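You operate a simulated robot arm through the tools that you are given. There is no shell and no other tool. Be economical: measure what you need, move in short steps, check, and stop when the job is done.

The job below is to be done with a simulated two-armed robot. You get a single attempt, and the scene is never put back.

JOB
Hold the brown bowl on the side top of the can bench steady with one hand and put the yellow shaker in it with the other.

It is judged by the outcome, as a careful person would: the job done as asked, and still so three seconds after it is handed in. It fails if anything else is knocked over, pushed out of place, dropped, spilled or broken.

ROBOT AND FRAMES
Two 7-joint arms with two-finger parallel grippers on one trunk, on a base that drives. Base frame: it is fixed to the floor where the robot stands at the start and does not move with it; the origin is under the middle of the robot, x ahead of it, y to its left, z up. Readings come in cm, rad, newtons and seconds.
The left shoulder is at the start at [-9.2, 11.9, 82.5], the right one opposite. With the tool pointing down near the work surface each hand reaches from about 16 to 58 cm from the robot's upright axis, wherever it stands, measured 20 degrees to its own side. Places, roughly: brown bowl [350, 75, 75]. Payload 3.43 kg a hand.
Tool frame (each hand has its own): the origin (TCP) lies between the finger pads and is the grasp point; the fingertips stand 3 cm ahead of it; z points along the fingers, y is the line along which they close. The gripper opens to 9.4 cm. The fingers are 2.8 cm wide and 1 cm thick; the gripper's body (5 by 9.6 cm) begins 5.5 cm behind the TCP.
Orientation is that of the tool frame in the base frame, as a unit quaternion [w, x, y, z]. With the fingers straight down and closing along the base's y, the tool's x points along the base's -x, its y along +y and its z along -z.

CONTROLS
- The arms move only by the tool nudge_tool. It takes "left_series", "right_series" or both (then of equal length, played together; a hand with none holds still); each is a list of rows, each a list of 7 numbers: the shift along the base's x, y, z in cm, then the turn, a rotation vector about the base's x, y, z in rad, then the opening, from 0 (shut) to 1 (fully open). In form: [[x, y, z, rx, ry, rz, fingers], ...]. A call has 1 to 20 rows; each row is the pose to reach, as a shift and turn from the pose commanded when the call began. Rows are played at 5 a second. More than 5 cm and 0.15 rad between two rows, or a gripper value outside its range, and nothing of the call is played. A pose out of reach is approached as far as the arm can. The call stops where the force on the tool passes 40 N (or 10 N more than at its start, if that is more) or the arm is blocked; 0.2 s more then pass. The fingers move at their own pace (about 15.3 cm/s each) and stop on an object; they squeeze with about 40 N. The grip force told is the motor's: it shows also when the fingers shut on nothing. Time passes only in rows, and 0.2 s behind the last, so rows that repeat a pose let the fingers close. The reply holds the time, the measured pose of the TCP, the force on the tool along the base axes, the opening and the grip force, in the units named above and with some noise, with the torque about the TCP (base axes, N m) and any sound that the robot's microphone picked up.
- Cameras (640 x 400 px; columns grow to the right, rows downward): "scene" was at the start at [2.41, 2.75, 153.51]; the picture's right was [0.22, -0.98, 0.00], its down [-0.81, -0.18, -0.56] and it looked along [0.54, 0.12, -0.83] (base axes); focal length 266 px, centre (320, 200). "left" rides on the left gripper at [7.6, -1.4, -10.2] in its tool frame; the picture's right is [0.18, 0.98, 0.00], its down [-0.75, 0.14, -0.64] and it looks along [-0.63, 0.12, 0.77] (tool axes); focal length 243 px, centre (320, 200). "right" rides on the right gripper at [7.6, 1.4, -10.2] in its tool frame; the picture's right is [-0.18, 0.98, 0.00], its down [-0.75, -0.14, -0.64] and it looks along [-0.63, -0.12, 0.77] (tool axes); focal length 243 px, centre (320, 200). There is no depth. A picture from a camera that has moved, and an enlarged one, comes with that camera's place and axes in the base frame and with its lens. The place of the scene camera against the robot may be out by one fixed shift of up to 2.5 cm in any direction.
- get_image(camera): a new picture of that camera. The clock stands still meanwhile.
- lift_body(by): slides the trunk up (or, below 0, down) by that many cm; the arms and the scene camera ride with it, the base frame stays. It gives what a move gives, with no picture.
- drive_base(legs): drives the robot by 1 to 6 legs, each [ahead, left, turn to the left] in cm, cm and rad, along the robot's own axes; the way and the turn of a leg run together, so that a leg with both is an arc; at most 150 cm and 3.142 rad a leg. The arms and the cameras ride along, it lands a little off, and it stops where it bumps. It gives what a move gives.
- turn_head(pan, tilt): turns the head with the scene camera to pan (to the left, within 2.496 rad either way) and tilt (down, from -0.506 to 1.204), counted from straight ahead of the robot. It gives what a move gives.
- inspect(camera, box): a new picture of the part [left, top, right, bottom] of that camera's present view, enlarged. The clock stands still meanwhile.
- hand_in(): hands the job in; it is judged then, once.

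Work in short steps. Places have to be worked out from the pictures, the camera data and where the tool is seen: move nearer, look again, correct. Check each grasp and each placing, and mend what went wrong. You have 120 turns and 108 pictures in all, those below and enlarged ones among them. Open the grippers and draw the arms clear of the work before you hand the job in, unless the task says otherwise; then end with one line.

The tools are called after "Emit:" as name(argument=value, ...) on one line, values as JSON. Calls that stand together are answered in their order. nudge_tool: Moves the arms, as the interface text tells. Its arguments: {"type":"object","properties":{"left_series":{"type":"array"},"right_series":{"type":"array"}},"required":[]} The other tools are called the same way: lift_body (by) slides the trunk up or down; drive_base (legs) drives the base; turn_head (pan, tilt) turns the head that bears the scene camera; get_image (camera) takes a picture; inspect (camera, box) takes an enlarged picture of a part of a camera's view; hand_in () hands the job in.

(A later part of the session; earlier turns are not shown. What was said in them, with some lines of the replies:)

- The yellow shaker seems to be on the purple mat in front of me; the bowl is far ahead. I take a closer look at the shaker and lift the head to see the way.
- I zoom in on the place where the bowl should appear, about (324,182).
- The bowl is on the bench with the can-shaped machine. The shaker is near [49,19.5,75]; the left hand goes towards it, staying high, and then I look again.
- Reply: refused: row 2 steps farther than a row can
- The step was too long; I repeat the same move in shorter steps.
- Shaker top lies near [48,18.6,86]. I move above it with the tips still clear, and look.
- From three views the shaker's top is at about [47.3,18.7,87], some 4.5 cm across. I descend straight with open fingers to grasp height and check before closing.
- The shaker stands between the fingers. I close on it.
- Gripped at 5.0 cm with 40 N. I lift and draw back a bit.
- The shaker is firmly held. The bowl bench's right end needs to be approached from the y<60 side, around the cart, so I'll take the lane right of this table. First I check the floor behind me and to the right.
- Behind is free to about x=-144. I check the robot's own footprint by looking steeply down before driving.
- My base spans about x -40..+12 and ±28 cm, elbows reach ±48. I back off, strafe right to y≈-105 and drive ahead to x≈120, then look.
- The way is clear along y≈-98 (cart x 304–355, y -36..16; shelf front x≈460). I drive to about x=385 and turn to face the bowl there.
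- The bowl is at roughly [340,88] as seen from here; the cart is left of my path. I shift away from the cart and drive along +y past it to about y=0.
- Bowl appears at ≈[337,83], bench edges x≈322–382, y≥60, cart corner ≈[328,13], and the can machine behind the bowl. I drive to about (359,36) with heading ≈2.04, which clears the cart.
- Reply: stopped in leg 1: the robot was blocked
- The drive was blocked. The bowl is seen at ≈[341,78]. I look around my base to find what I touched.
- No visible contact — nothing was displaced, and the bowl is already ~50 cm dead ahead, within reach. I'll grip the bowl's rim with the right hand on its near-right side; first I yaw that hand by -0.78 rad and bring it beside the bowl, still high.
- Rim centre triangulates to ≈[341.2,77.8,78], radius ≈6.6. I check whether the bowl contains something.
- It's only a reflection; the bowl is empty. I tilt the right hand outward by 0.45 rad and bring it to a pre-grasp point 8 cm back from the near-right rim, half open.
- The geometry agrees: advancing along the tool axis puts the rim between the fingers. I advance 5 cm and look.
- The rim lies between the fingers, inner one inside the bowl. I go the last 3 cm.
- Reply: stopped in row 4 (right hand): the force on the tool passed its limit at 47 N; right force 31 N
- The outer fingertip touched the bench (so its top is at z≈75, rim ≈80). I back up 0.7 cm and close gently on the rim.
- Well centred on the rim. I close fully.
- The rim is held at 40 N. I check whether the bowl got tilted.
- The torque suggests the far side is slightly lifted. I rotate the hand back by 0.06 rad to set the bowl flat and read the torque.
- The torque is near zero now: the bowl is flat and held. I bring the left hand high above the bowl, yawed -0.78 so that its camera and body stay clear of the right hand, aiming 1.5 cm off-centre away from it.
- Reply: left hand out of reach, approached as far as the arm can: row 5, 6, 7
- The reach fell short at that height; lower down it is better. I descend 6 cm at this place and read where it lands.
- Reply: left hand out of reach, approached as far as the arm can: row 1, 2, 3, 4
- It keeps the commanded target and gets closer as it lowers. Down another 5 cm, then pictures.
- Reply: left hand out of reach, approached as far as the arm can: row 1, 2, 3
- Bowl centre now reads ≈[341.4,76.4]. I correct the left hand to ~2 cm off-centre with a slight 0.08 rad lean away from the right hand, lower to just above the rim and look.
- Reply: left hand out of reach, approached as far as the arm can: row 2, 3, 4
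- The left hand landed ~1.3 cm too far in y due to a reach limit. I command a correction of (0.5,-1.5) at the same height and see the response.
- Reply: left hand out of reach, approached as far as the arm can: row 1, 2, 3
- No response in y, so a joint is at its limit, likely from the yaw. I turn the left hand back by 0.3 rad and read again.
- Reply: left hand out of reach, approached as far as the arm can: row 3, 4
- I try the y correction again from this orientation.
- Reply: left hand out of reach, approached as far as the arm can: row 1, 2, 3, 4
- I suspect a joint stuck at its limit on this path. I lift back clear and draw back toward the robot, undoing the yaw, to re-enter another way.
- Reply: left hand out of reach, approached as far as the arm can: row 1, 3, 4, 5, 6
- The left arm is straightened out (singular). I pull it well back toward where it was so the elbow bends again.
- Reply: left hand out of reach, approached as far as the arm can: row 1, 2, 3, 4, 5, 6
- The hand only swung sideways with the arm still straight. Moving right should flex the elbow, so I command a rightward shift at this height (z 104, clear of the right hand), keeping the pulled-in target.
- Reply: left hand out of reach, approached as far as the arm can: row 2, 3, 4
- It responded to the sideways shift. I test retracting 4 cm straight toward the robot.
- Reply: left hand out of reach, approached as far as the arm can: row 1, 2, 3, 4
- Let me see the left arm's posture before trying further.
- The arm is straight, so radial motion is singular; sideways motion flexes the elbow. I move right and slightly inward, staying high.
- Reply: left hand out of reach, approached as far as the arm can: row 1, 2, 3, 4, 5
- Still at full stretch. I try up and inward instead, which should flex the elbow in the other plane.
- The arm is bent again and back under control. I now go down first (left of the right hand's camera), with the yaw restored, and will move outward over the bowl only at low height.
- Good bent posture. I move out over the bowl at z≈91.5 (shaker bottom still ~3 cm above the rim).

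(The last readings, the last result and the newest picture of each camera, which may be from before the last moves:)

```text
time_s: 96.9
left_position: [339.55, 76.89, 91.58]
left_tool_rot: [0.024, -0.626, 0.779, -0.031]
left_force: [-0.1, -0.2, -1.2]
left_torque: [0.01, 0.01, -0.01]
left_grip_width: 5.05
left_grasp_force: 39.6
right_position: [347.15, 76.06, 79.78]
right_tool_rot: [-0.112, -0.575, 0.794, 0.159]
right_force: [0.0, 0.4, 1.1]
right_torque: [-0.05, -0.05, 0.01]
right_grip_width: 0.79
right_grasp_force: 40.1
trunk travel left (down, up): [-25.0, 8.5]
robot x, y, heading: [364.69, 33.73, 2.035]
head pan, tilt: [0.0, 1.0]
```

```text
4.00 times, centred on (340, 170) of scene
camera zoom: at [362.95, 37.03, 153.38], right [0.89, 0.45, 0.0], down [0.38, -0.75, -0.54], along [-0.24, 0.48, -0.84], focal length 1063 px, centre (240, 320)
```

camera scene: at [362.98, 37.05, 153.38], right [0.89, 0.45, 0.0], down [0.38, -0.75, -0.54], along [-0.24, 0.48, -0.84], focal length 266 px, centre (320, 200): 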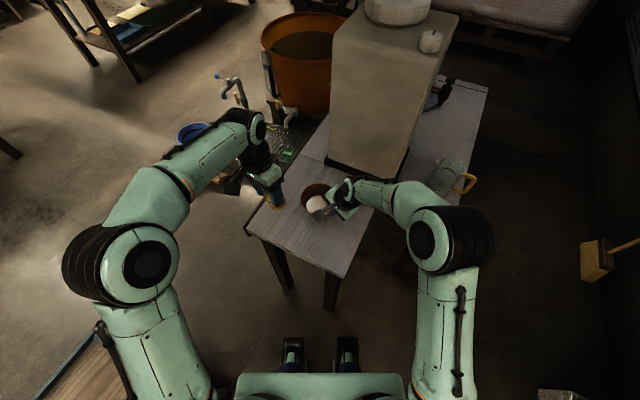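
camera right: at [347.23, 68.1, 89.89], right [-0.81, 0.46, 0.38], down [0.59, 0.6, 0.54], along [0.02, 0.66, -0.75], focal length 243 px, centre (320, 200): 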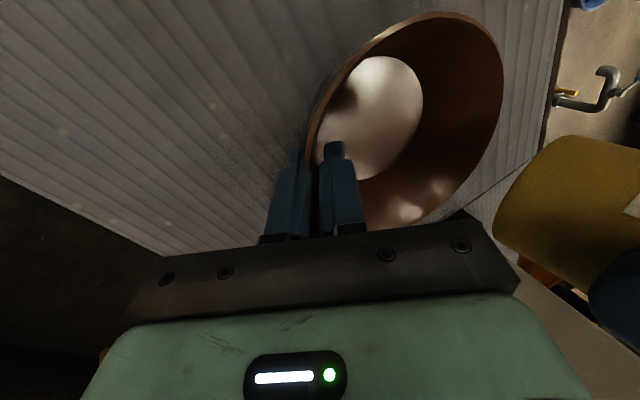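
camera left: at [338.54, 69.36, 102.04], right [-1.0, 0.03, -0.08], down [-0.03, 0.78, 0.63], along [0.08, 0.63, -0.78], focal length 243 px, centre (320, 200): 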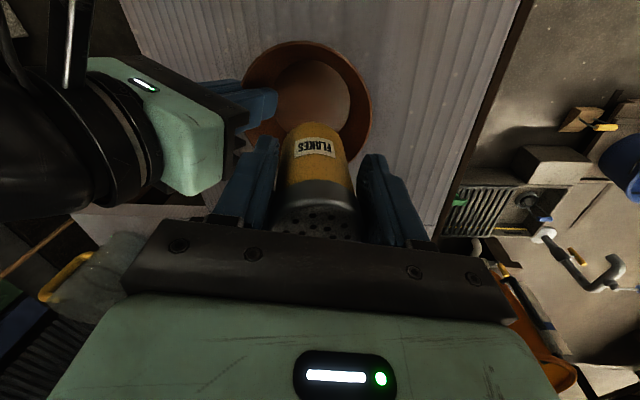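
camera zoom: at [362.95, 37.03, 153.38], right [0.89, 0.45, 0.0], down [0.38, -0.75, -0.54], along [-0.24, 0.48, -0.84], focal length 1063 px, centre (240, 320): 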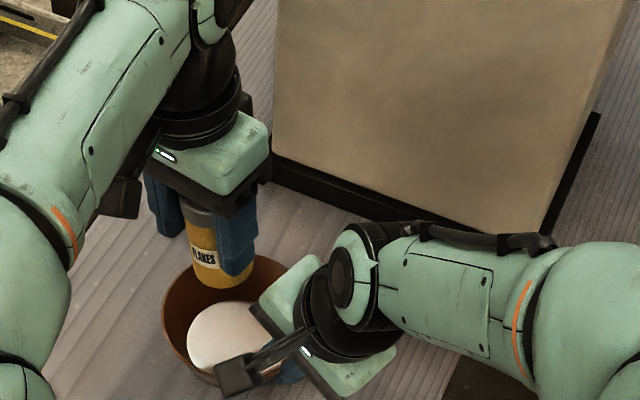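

Aligned: the shaker's bottom is ≈1.4 cm off the bowl centre, away from the right hand. I lower 4 cm into the bowl and check clearances.

Emit:
nudge_tool(left_series=[[0, 0, -1.3, 0, 0, 0, 0.3], [0, 0, -2.6, 0, 0, 0, 0.3], [0, 0, -4, 0, 0, 0, 0.3], [0, 0, -4, 0, 0, 0, 0.3]])

Emit:
get_image(camera="left")

Emit:
get_image(camera="right")

Emit:
inspect(camera="scene", box=[260, 120, 420, 220])

```text
time_s: 97.9
left_position: [339.12, 77.06, 87.57]
left_tool_rot: [0.024, -0.626, 0.779, -0.031]
left_force: [0.4, 0.2, -1.2]
left_torque: [-0.02, -0.02, 0.02]
left_grip_width: 5.03
left_grasp_force: 40.4
right_position: [347.18, 76.09, 79.82]
right_tool_rot: [-0.113, -0.575, 0.794, 0.159]
right_force: [0.9, 0.9, 2.0]
right_torque: [0.0, -0.11, -0.04]
right_grip_width: 0.79
right_grasp_force: 39.7
trunk travel left (down, up): [-25.0, 8.5]
robot x, y, heading: [364.51, 33.46, 2.033]
head pan, tilt: [0.0, 1.0]
```

```text
41 pictures are left
camera left: at [338.09, 69.44, 97.91], right [-1.0, 0.03, -0.08], down [-0.03, 0.78, 0.63], along [0.08, 0.63, -0.78], focal length 243 px, centre (320, 200)
```

left: 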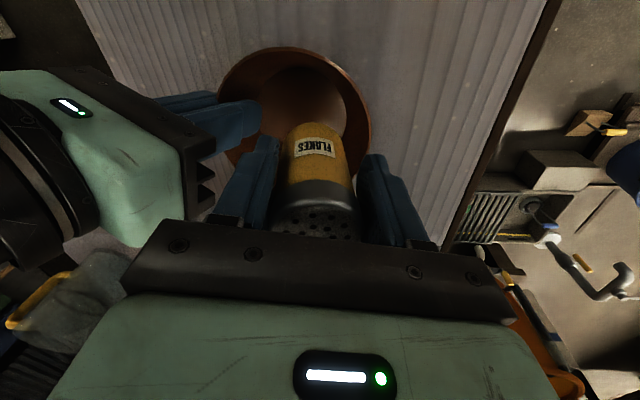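

```text
40 pictures are left
camera right: at [347.23, 68.09, 89.9], right [-0.81, 0.46, 0.38], down [0.59, 0.6, 0.54], along [0.02, 0.66, -0.75], focal length 243 px, centre (320, 200)
```

right: 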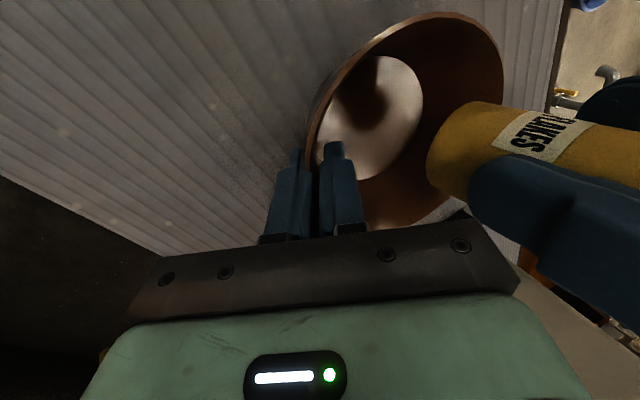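

```text
4.00 times, centred on (340, 170) of scene
camera zoom: at [362.99, 37.07, 153.38], right [0.89, 0.45, 0.0], down [0.38, -0.75, -0.54], along [-0.24, 0.48, -0.84], focal length 1063 px, centre (240, 320)
```

zoom: 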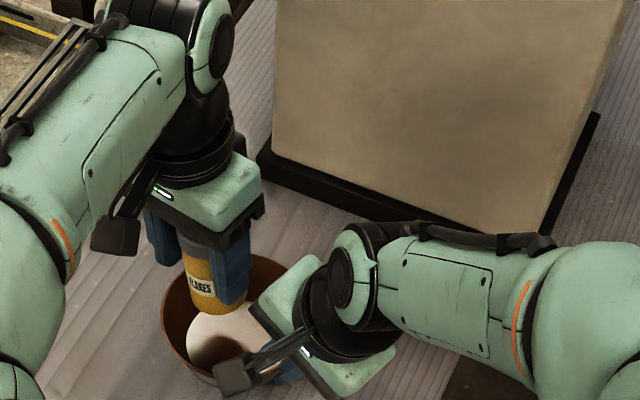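

The views agree the shaker sits ~0.8 cm too far left/back of the intended spot. I shift (0.7,-0.7) and lower 2 cm more, then look.

Emit:
nudge_tool(left_series=[[0.4, -0.4, 0, 0, 0, 0, 0.3], [0.7, -0.7, -0.6, 0, 0, 0, 0.3], [0.7, -0.7, -2, 0, 0, 0, 0.3], [0.7, -0.7, -2, 0, 0, 0, 0.3]])

Emit:
get_image(camera="left")

Emit:
get_image(camera="right")

Emit:
inspect(camera="scene", box=[272, 150, 368, 210])

```text
time_s: 98.9
left_position: [339.76, 76.18, 85.3]
left_tool_rot: [0.024, -0.627, 0.778, -0.032]
left_force: [0.7, -0.7, -0.5]
left_torque: [-0.01, 0.0, -0.01]
left_grip_width: 5.01
left_grasp_force: 39.1
right_position: [347.14, 76.09, 79.86]
right_tool_rot: [-0.114, -0.576, 0.794, 0.159]
right_force: [0.5, -0.2, 0.5]
right_torque: [-0.02, -0.08, -0.03]
right_grip_width: 0.78
right_grasp_force: 39.8
trunk travel left (down, up): [-25.0, 8.5]
robot x, y, heading: [364.3, 33.77, 2.033]
head pan, tilt: [0.0, 1.0]
```

```text
38 pictures are left
camera left: at [338.76, 68.68, 95.78], right [-1.0, 0.03, -0.08], down [-0.03, 0.78, 0.63], along [0.08, 0.63, -0.77], focal length 243 px, centre (320, 200)
```

left: 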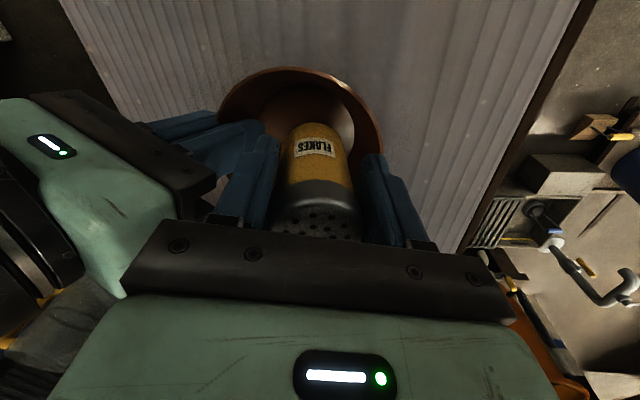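

```text
37 pictures are left
camera right: at [347.22, 68.07, 89.9], right [-0.81, 0.46, 0.38], down [0.59, 0.6, 0.54], along [0.02, 0.66, -0.75], focal length 243 px, centre (320, 200)
```

right: 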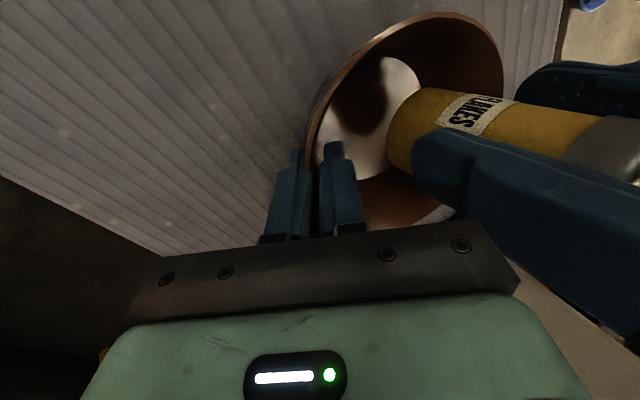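

```text
6.67 times, centred on (320, 180) of scene
camera zoom: at [362.98, 37.06, 153.38], right [0.89, 0.45, 0.0], down [0.38, -0.75, -0.54], along [-0.24, 0.48, -0.84], focal length 1772 px, centre (320, 333)
```

zoom: 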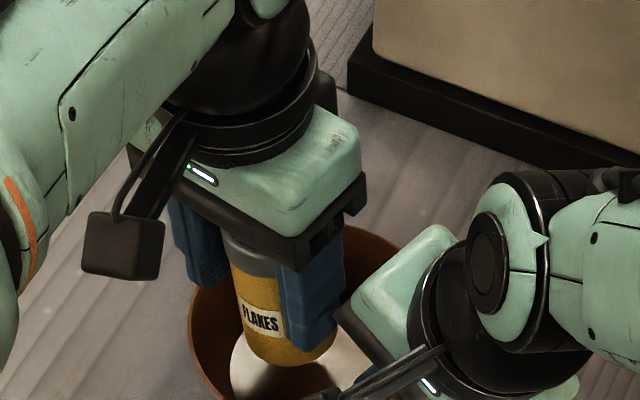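

Clearances look about 1 cm. I lower another 1.2 cm and watch the force.

Emit:
nudge_tool(left_series=[[0.1, 0, -0.4, 0, 0, 0, 0.3], [0.1, 0, -0.8, 0, 0, 0, 0.3], [0.1, 0, -1.2, 0, 0, 0, 0.3]])

Emit:
get_image(camera="right")

```text
time_s: 99.7
left_position: [339.93, 76.17, 84.26]
left_tool_rot: [0.024, -0.626, 0.779, -0.031]
left_force: [1.2, 0.8, -1.5]
left_torque: [-0.02, -0.01, -0.02]
left_grip_width: 5.04
left_grasp_force: 40.2
right_position: [347.23, 76.04, 79.83]
right_tool_rot: [-0.114, -0.576, 0.794, 0.159]
right_force: [0.1, -0.6, 0.3]
right_torque: [0.0, -0.08, 0.01]
right_grip_width: 0.77
right_grasp_force: 39.9
trunk travel left (down, up): [-25.0, 8.5]
robot x, y, heading: [364.3, 33.77, 2.032]
head pan, tilt: [0.0, 1.0]
```

```text
35 pictures are left
camera right: at [347.22, 68.07, 89.9], right [-0.81, 0.46, 0.38], down [0.59, 0.6, 0.54], along [0.02, 0.66, -0.75], focal length 243 px, centre (320, 200)
```

right: 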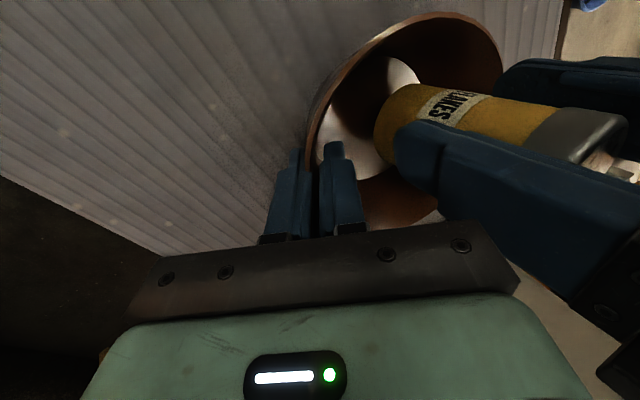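

No contact yet; I go down in 0.3 cm steps.

Emit:
nudge_tool(left_series=[[0, 0, -0.3, 0, 0, 0, 0.3], [0, 0, -0.6, 0, 0, 0, 0.3], [0, 0, -0.8, 0, 0, 0, 0.3]])

Emit:
get_image(camera="right")

Emit:
inspect(camera="scene", box=[272, 150, 368, 210])

```text
time_s: 100.5
left_position: [339.76, 76.17, 83.45]
left_tool_rot: [0.025, -0.627, 0.778, -0.031]
left_force: [-2.6, 0.1, 2.7]
left_torque: [-0.02, 0.18, 0.03]
left_grip_width: 5.02
left_grasp_force: 40.1
right_position: [347.18, 76.0, 79.79]
right_tool_rot: [-0.114, -0.576, 0.794, 0.159]
right_force: [-0.7, 1.5, 0.5]
right_torque: [0.03, -0.33, 0.03]
right_grip_width: 0.79
right_grasp_force: 39.9
trunk travel left (down, up): [-25.0, 8.5]
robot x, y, heading: [363.91, 33.85, 2.035]
head pan, tilt: [0.0, 1.0]
```

```text
34 pictures are left
camera right: at [347.2, 68.08, 89.91], right [-0.81, 0.46, 0.38], down [0.59, 0.6, 0.54], along [0.02, 0.66, -0.75], focal length 243 px, centre (320, 200)
```

right: 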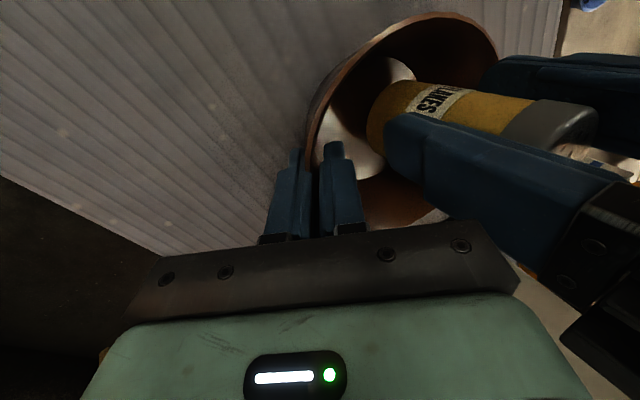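

```text
6.67 times, centred on (320, 180) of scene
camera zoom: at [362.96, 37.04, 153.38], right [0.89, 0.45, 0.0], down [0.38, -0.75, -0.54], along [-0.24, 0.48, -0.84], focal length 1772 px, centre (320, 333)
```

zoom: 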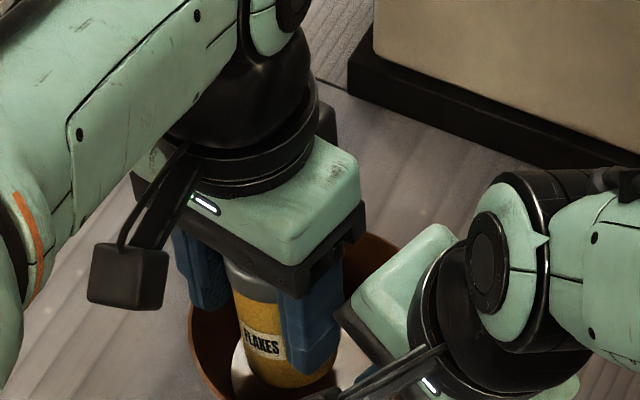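

Light contact: left force +2.7 N and the right hand's torque rose, meaning the shaker's base touches the bowl's floor. I open the left fingers slightly (to ~5.9 cm, limited by the room beside the right hand).

Emit:
nudge_tool(left_series=[[0, 0, 0, 0, 0, 0, 0.54], [0, 0, 0, 0, 0, 0, 0.57], [0, 0, 0, 0, 0, 0, 0.6], [0, 0, 0, 0, 0, 0, 0.63], [0, 0, 0, 0, 0, 0, 0.63]])

Emit:
get_image(camera="right")

Emit:
get_image(camera="left")

Emit:
inspect(camera="scene", box=[272, 150, 368, 210])

```text
time_s: 101.7
left_position: [339.98, 76.15, 83.55]
left_tool_rot: [0.025, -0.627, 0.778, -0.032]
left_force: [5.2, -0.6, 6.1]
left_torque: [-0.03, 0.0, 0.06]
left_grip_width: 5.57
left_grasp_force: 0.1
right_position: [347.12, 76.06, 79.78]
right_tool_rot: [-0.115, -0.576, 0.794, 0.159]
right_force: [-6.9, 4.8, 0.1]
right_torque: [0.17, -0.61, -0.16]
right_grip_width: 0.77
right_grasp_force: 40.1
trunk travel left (down, up): [-25.0, 8.5]
robot x, y, heading: [364.4, 33.62, 2.034]
head pan, tilt: [0.0, 1.0]
```

```text
32 pictures are left
camera right: at [347.19, 68.08, 89.92], right [-0.81, 0.46, 0.38], down [0.59, 0.6, 0.54], along [0.02, 0.66, -0.75], focal length 243 px, centre (320, 200)
```

right: 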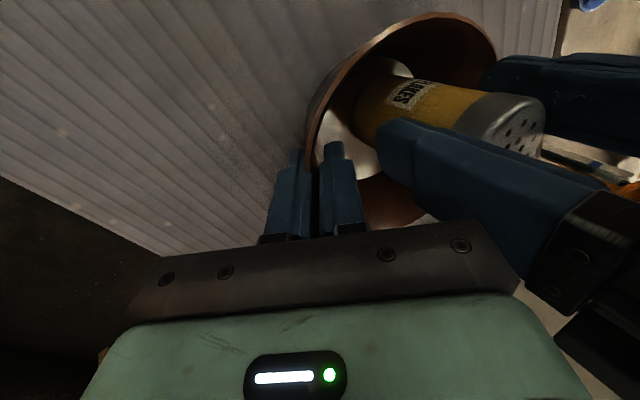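

```text
31 pictures are left
camera left: at [338.91, 68.59, 93.84], right [-1.0, 0.03, -0.08], down [-0.03, 0.78, 0.63], along [0.08, 0.63, -0.77], focal length 243 px, centre (320, 200)
```

left: 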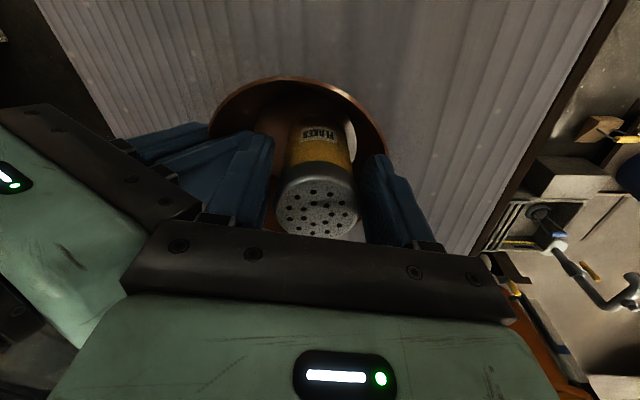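

```text
6.67 times, centred on (320, 180) of scene
camera zoom: at [362.98, 37.05, 153.38], right [0.89, 0.45, 0.0], down [0.38, -0.75, -0.54], along [-0.24, 0.48, -0.84], focal length 1772 px, centre (320, 333)
```

zoom: 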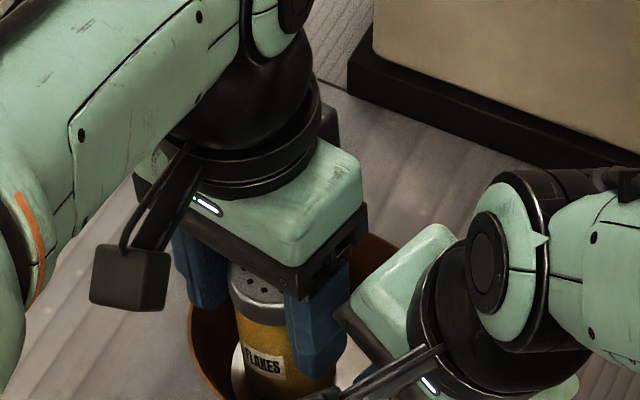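

Shaker is released and sits in the bowl; the outer left finger just presses the bowl's wall. I ease the opening slightly and withdraw straight up along the tool axis.

Emit:
nudge_tool(left_series=[[0.15, 0, 0, 0, 0, 0, 0.575], [0.15, 0, 0, 0, 0, 0, 0.575], [0.1, 0, 0.7, 0, 0, 0, 0.575], [0.05, 0, 1.5, 0, 0, 0, 0.58]])

Emit:
get_image(camera="left")

Emit:
get_image(camera="right")

```text
time_s: 102.7
left_position: [340.0, 76.22, 84.86]
left_tool_rot: [0.024, -0.626, 0.779, -0.032]
left_force: [0.1, -0.1, 0.9]
left_torque: [0.0, -0.02, 0.01]
left_grip_width: 5.46
left_grasp_force: 0.1
right_position: [347.17, 75.97, 79.83]
right_tool_rot: [-0.113, -0.575, 0.795, 0.159]
right_force: [0.7, -0.9, 3.7]
right_torque: [-0.03, -0.15, 0.01]
right_grip_width: 0.78
right_grasp_force: 40.4
trunk travel left (down, up): [-25.0, 8.5]
robot x, y, heading: [363.98, 33.46, 2.036]
head pan, tilt: [0.0, 1.0]
```

```text
29 pictures are left
camera left: at [338.9, 68.59, 95.31], right [-1.0, 0.03, -0.08], down [-0.03, 0.78, 0.63], along [0.08, 0.63, -0.78], focal length 243 px, centre (320, 200)
```

left: 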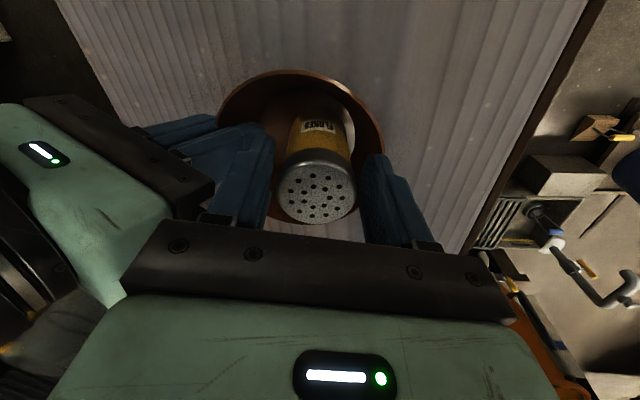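

```text
28 pictures are left
camera right: at [347.25, 68.06, 89.91], right [-0.81, 0.46, 0.38], down [0.59, 0.6, 0.54], along [0.02, 0.66, -0.75], focal length 243 px, centre (320, 200)
```

right: 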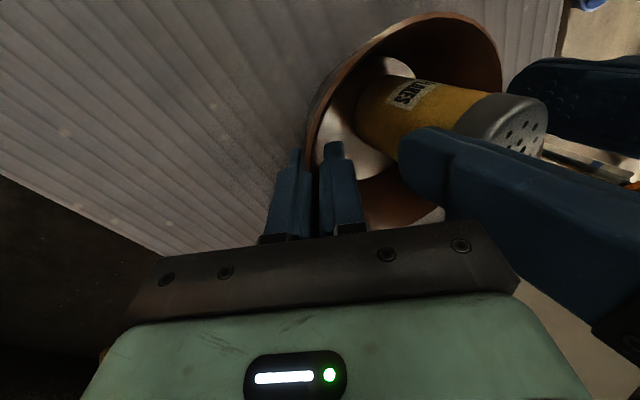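

The shaker stands on its own. I withdraw further upward.

Emit:
nudge_tool(left_series=[[-0.1, 0, 1.3, 0, 0, 0, 0.6], [-0.2, 0, 3, 0, 0, 0, 0.62], [-0.4, 0, 5.5, 0, 0, 0, 0.62], [-0.6, 0, 8.5, 0, 0, 0, 0.62], [-0.7, 0, 10, 0, 0, 0, 0.62]])

Emit:
get_image(camera="left")

Emit:
get_image(camera="right")

```text
time_s: 103.9
left_position: [339.44, 76.18, 95.15]
left_tool_rot: [0.025, -0.626, 0.779, -0.032]
left_force: [1.4, 0.4, -0.2]
left_torque: [0.0, 0.04, 0.0]
left_grip_width: 5.84
left_grasp_force: 0.0
right_position: [347.17, 76.19, 79.82]
right_tool_rot: [-0.114, -0.575, 0.794, 0.159]
right_force: [1.3, -0.6, 4.6]
right_torque: [-0.05, -0.1, 0.0]
right_grip_width: 0.79
right_grasp_force: 39.5
trunk travel left (down, up): [-25.0, 8.5]
robot x, y, heading: [364.13, 33.38, 2.034]
head pan, tilt: [0.0, 1.0]
```

```text
27 pictures are left
camera left: at [338.44, 68.53, 105.54], right [-1.0, 0.03, -0.08], down [-0.03, 0.78, 0.63], along [0.08, 0.63, -0.77], focal length 243 px, centre (320, 200)
```

left: 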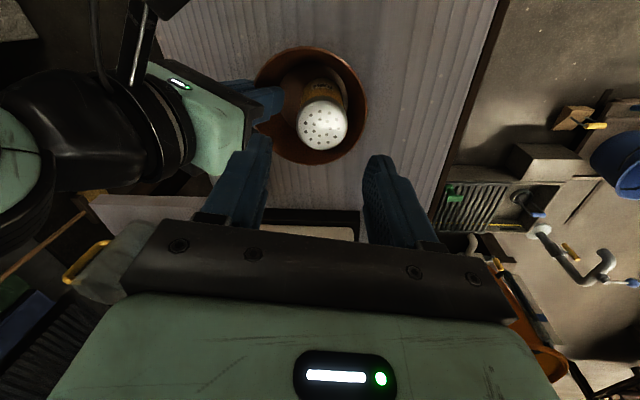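

```text
26 pictures are left
camera right: at [347.24, 68.06, 89.91], right [-0.81, 0.46, 0.38], down [0.59, 0.6, 0.54], along [0.02, 0.66, -0.75], focal length 243 px, centre (320, 200)
```

right: 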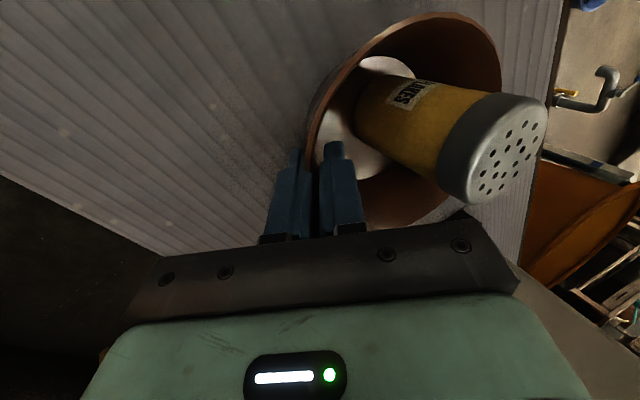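

The shaker stands upright in the held bowl. I draw the left hand clear back to the left.

Emit:
nudge_tool(left_series=[[-2, -2.5, 1, 0, 0, 0, 0.62], [-4, -5.5, 2, 0, 0, 0, 0.62], [-6, -9, 3, 0, 0, 0, 0.8], [-8, -12, 4, 0, 0, 0, 1], [-9, -15, 4, 0, 0, 0, 1]])

Emit:
inspect(camera="scene", box=[260, 120, 420, 220])

```text
time_s: 105.1
left_position: [330.33, 61.47, 99.31]
left_tool_rot: [0.025, -0.626, 0.779, -0.032]
left_force: [0.5, 0.5, 0.3]
left_torque: [-0.01, 0.0, -0.02]
left_grip_width: 9.41
left_grasp_force: 0.0
right_position: [347.26, 76.01, 79.81]
right_tool_rot: [-0.114, -0.576, 0.794, 0.159]
right_force: [2.2, -1.9, 4.5]
right_torque: [-0.06, -0.17, 0.01]
right_grip_width: 0.78
right_grasp_force: 40.3
trunk travel left (down, up): [-25.0, 8.5]
robot x, y, heading: [364.5, 33.41, 2.034]
head pan, tilt: [0.0, 1.0]
```

```text
4.00 times, centred on (340, 170) of scene
camera zoom: at [362.98, 36.98, 153.37], right [0.89, 0.45, 0.0], down [0.38, -0.75, -0.54], along [-0.24, 0.48, -0.84], focal length 1063 px, centre (240, 320)
```

zoom: 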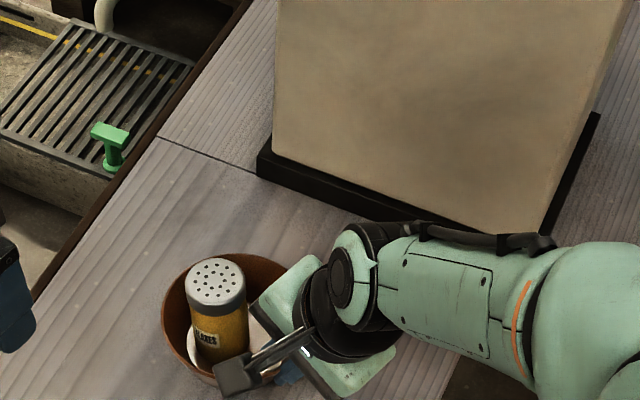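

All is well. Now I open the right fingers just enough to release the rim and back out along that tool's axis.

Emit:
nudge_tool(right_series=[[0, 0, 0, 0, 0, 0, 0.12], [0, 0, 0, 0, 0, 0, 0.18], [0, 0, 0, 0, 0, 0, 0.22], [0, 0, 0, 0, 0, 0, 0.22]])

Emit:
get_image(camera="right")

```text
time_s: 106.1
left_position: [330.36, 61.62, 99.11]
left_tool_rot: [0.024, -0.626, 0.779, -0.031]
left_force: [0.2, -0.1, 0.3]
left_torque: [0.02, 0.01, -0.02]
left_grip_width: 9.37
left_grasp_force: 0.1
right_position: [347.19, 76.06, 79.9]
right_tool_rot: [-0.113, -0.576, 0.794, 0.158]
right_force: [-0.2, -0.2, 0.2]
right_torque: [0.0, -0.01, 0.0]
right_grip_width: 2.08
right_grasp_force: 0.1
trunk travel left (down, up): [-25.0, 8.5]
robot x, y, heading: [364.27, 33.42, 2.037]
head pan, tilt: [0.0, 1.0]
```

```text
24 pictures are left
camera right: at [347.22, 68.09, 89.9], right [-0.81, 0.46, 0.38], down [0.59, 0.6, 0.54], along [0.02, 0.66, -0.75], focal length 243 px, centre (320, 200)
```

right: 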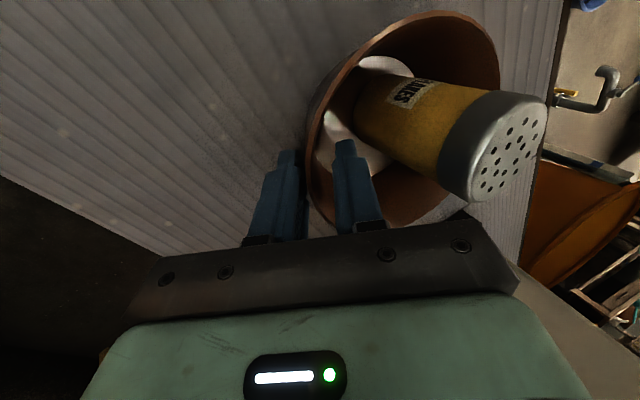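

Released, forces zero and the rim lies free between the fingers. I back out along the axis.

Emit:
nudge_tool(right_series=[[0.36, -0.12, 0.92, 0, 0, 0, 0.22], [1.1, -0.36, 2.8, 0, 0, 0, 0.22], [2.2, -0.7, 5.6, 0, 0, 0, 0.22], [3.2, -1.05, 8.3, 0, 0, 0, 0.22], [4.5, -3, 11, 0, 0, 0, 0.4], [5.5, -6, 13, 0, 0, 0, 0.6], [6, -9, 14, 0, 0, 0, 1], [6, -9, 14, 0, 0, 0, 1]])

Emit:
inspect(camera="scene", box=[240, 120, 432, 240])

Emit:
get_image(camera="scene")

```text
time_s: 107.9
left_position: [330.3, 61.48, 99.13]
left_tool_rot: [0.024, -0.626, 0.779, -0.032]
left_force: [-1.0, 0.0, -0.1]
left_torque: [0.0, -0.04, 0.0]
left_grip_width: 9.42
left_grasp_force: 0.1
right_position: [353.51, 67.2, 93.66]
right_tool_rot: [-0.114, -0.575, 0.794, 0.159]
right_force: [1.0, 0.4, 0.7]
right_torque: [-0.01, 0.02, 0.03]
right_grip_width: 9.39
right_grasp_force: 0.0
trunk travel left (down, up): [-25.0, 8.5]
robot x, y, heading: [364.48, 33.28, 2.037]
head pan, tilt: [0.0, 1.0]
```

```text
3.33 times, centred on (336, 180) of scene
camera zoom: at [362.96, 37.1, 153.38], right [0.89, 0.45, 0.0], down [0.38, -0.75, -0.54], along [-0.24, 0.48, -0.84], focal length 886 px, centre (267, 267)
```

zoom: 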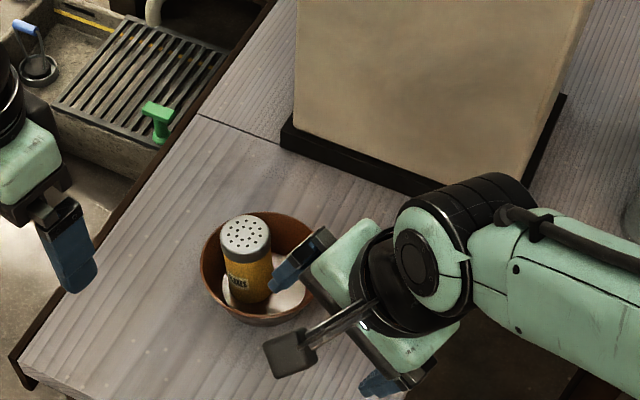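

```text
22 pictures are left
camera scene: at [362.96, 37.1, 153.38], right [0.89, 0.45, 0.0], down [0.38, -0.75, -0.54], along [-0.24, 0.48, -0.84], focal length 266 px, centre (320, 200)
```

scene: 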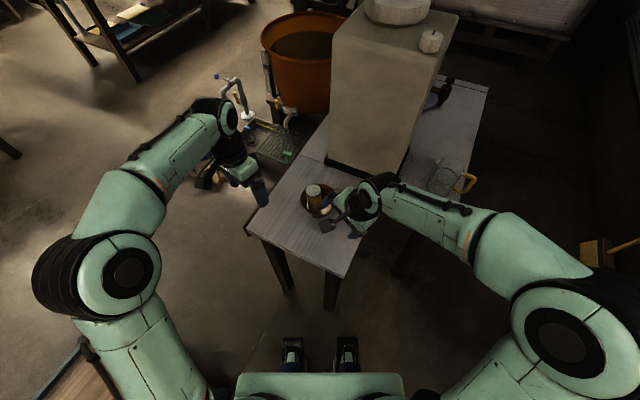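

The shaker stands in the bowl, undisturbed. I move the right hand a bit farther off and take a last look.

Emit:
nudge_tool(right_series=[[1, -1, 3, 0, 0, 0, 1], [2.5, -3.5, 5, 0, 0, 0, 1], [4, -6, 6, 0, 0, 0, 1], [6, -9, 6, 0, 0, 0, 1], [6, -9, 6, 0, 0, 0, 1]])

Emit:
inspect(camera="scene", box=[240, 120, 432, 240])

```text
time_s: 109.1
left_position: [330.34, 61.54, 99.25]
left_tool_rot: [0.025, -0.626, 0.779, -0.032]
left_force: [-0.1, -0.7, 0.3]
left_torque: [-0.02, -0.02, -0.04]
left_grip_width: 9.39
left_grasp_force: 0.0
right_position: [359.34, 58.01, 99.58]
right_tool_rot: [-0.114, -0.576, 0.794, 0.158]
right_force: [0.5, 0.8, 0.0]
right_torque: [-0.01, 0.0, 0.03]
right_grip_width: 9.38
right_grasp_force: 0.0
trunk travel left (down, up): [-25.0, 8.5]
robot x, y, heading: [364.37, 33.67, 2.034]
head pan, tilt: [0.0, 1.0]
```

```text
3.33 times, centred on (336, 180) of scene
camera zoom: at [362.93, 37.12, 153.38], right [0.89, 0.45, 0.0], down [0.38, -0.75, -0.54], along [-0.24, 0.48, -0.84], focal length 886 px, centre (267, 267)
```

zoom: 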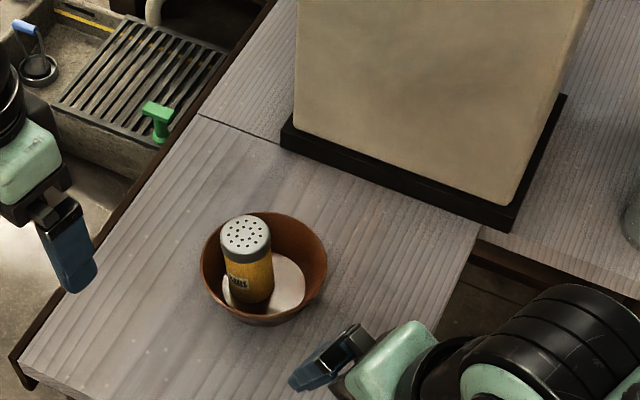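

The shaker is standing in the bowl, both grippers are open and the arms are clear, so I hand in.

Emit:
hand_in()

```text
The job is handed in.
```

The yellow shaker is standing upright in the brown bowl on the can bench's side top. The right hand held the bowl steady by the rim while the left set the shaker in. The drive to the bench was blocked once without visible damage, and I saw nothing knocked over or moved.
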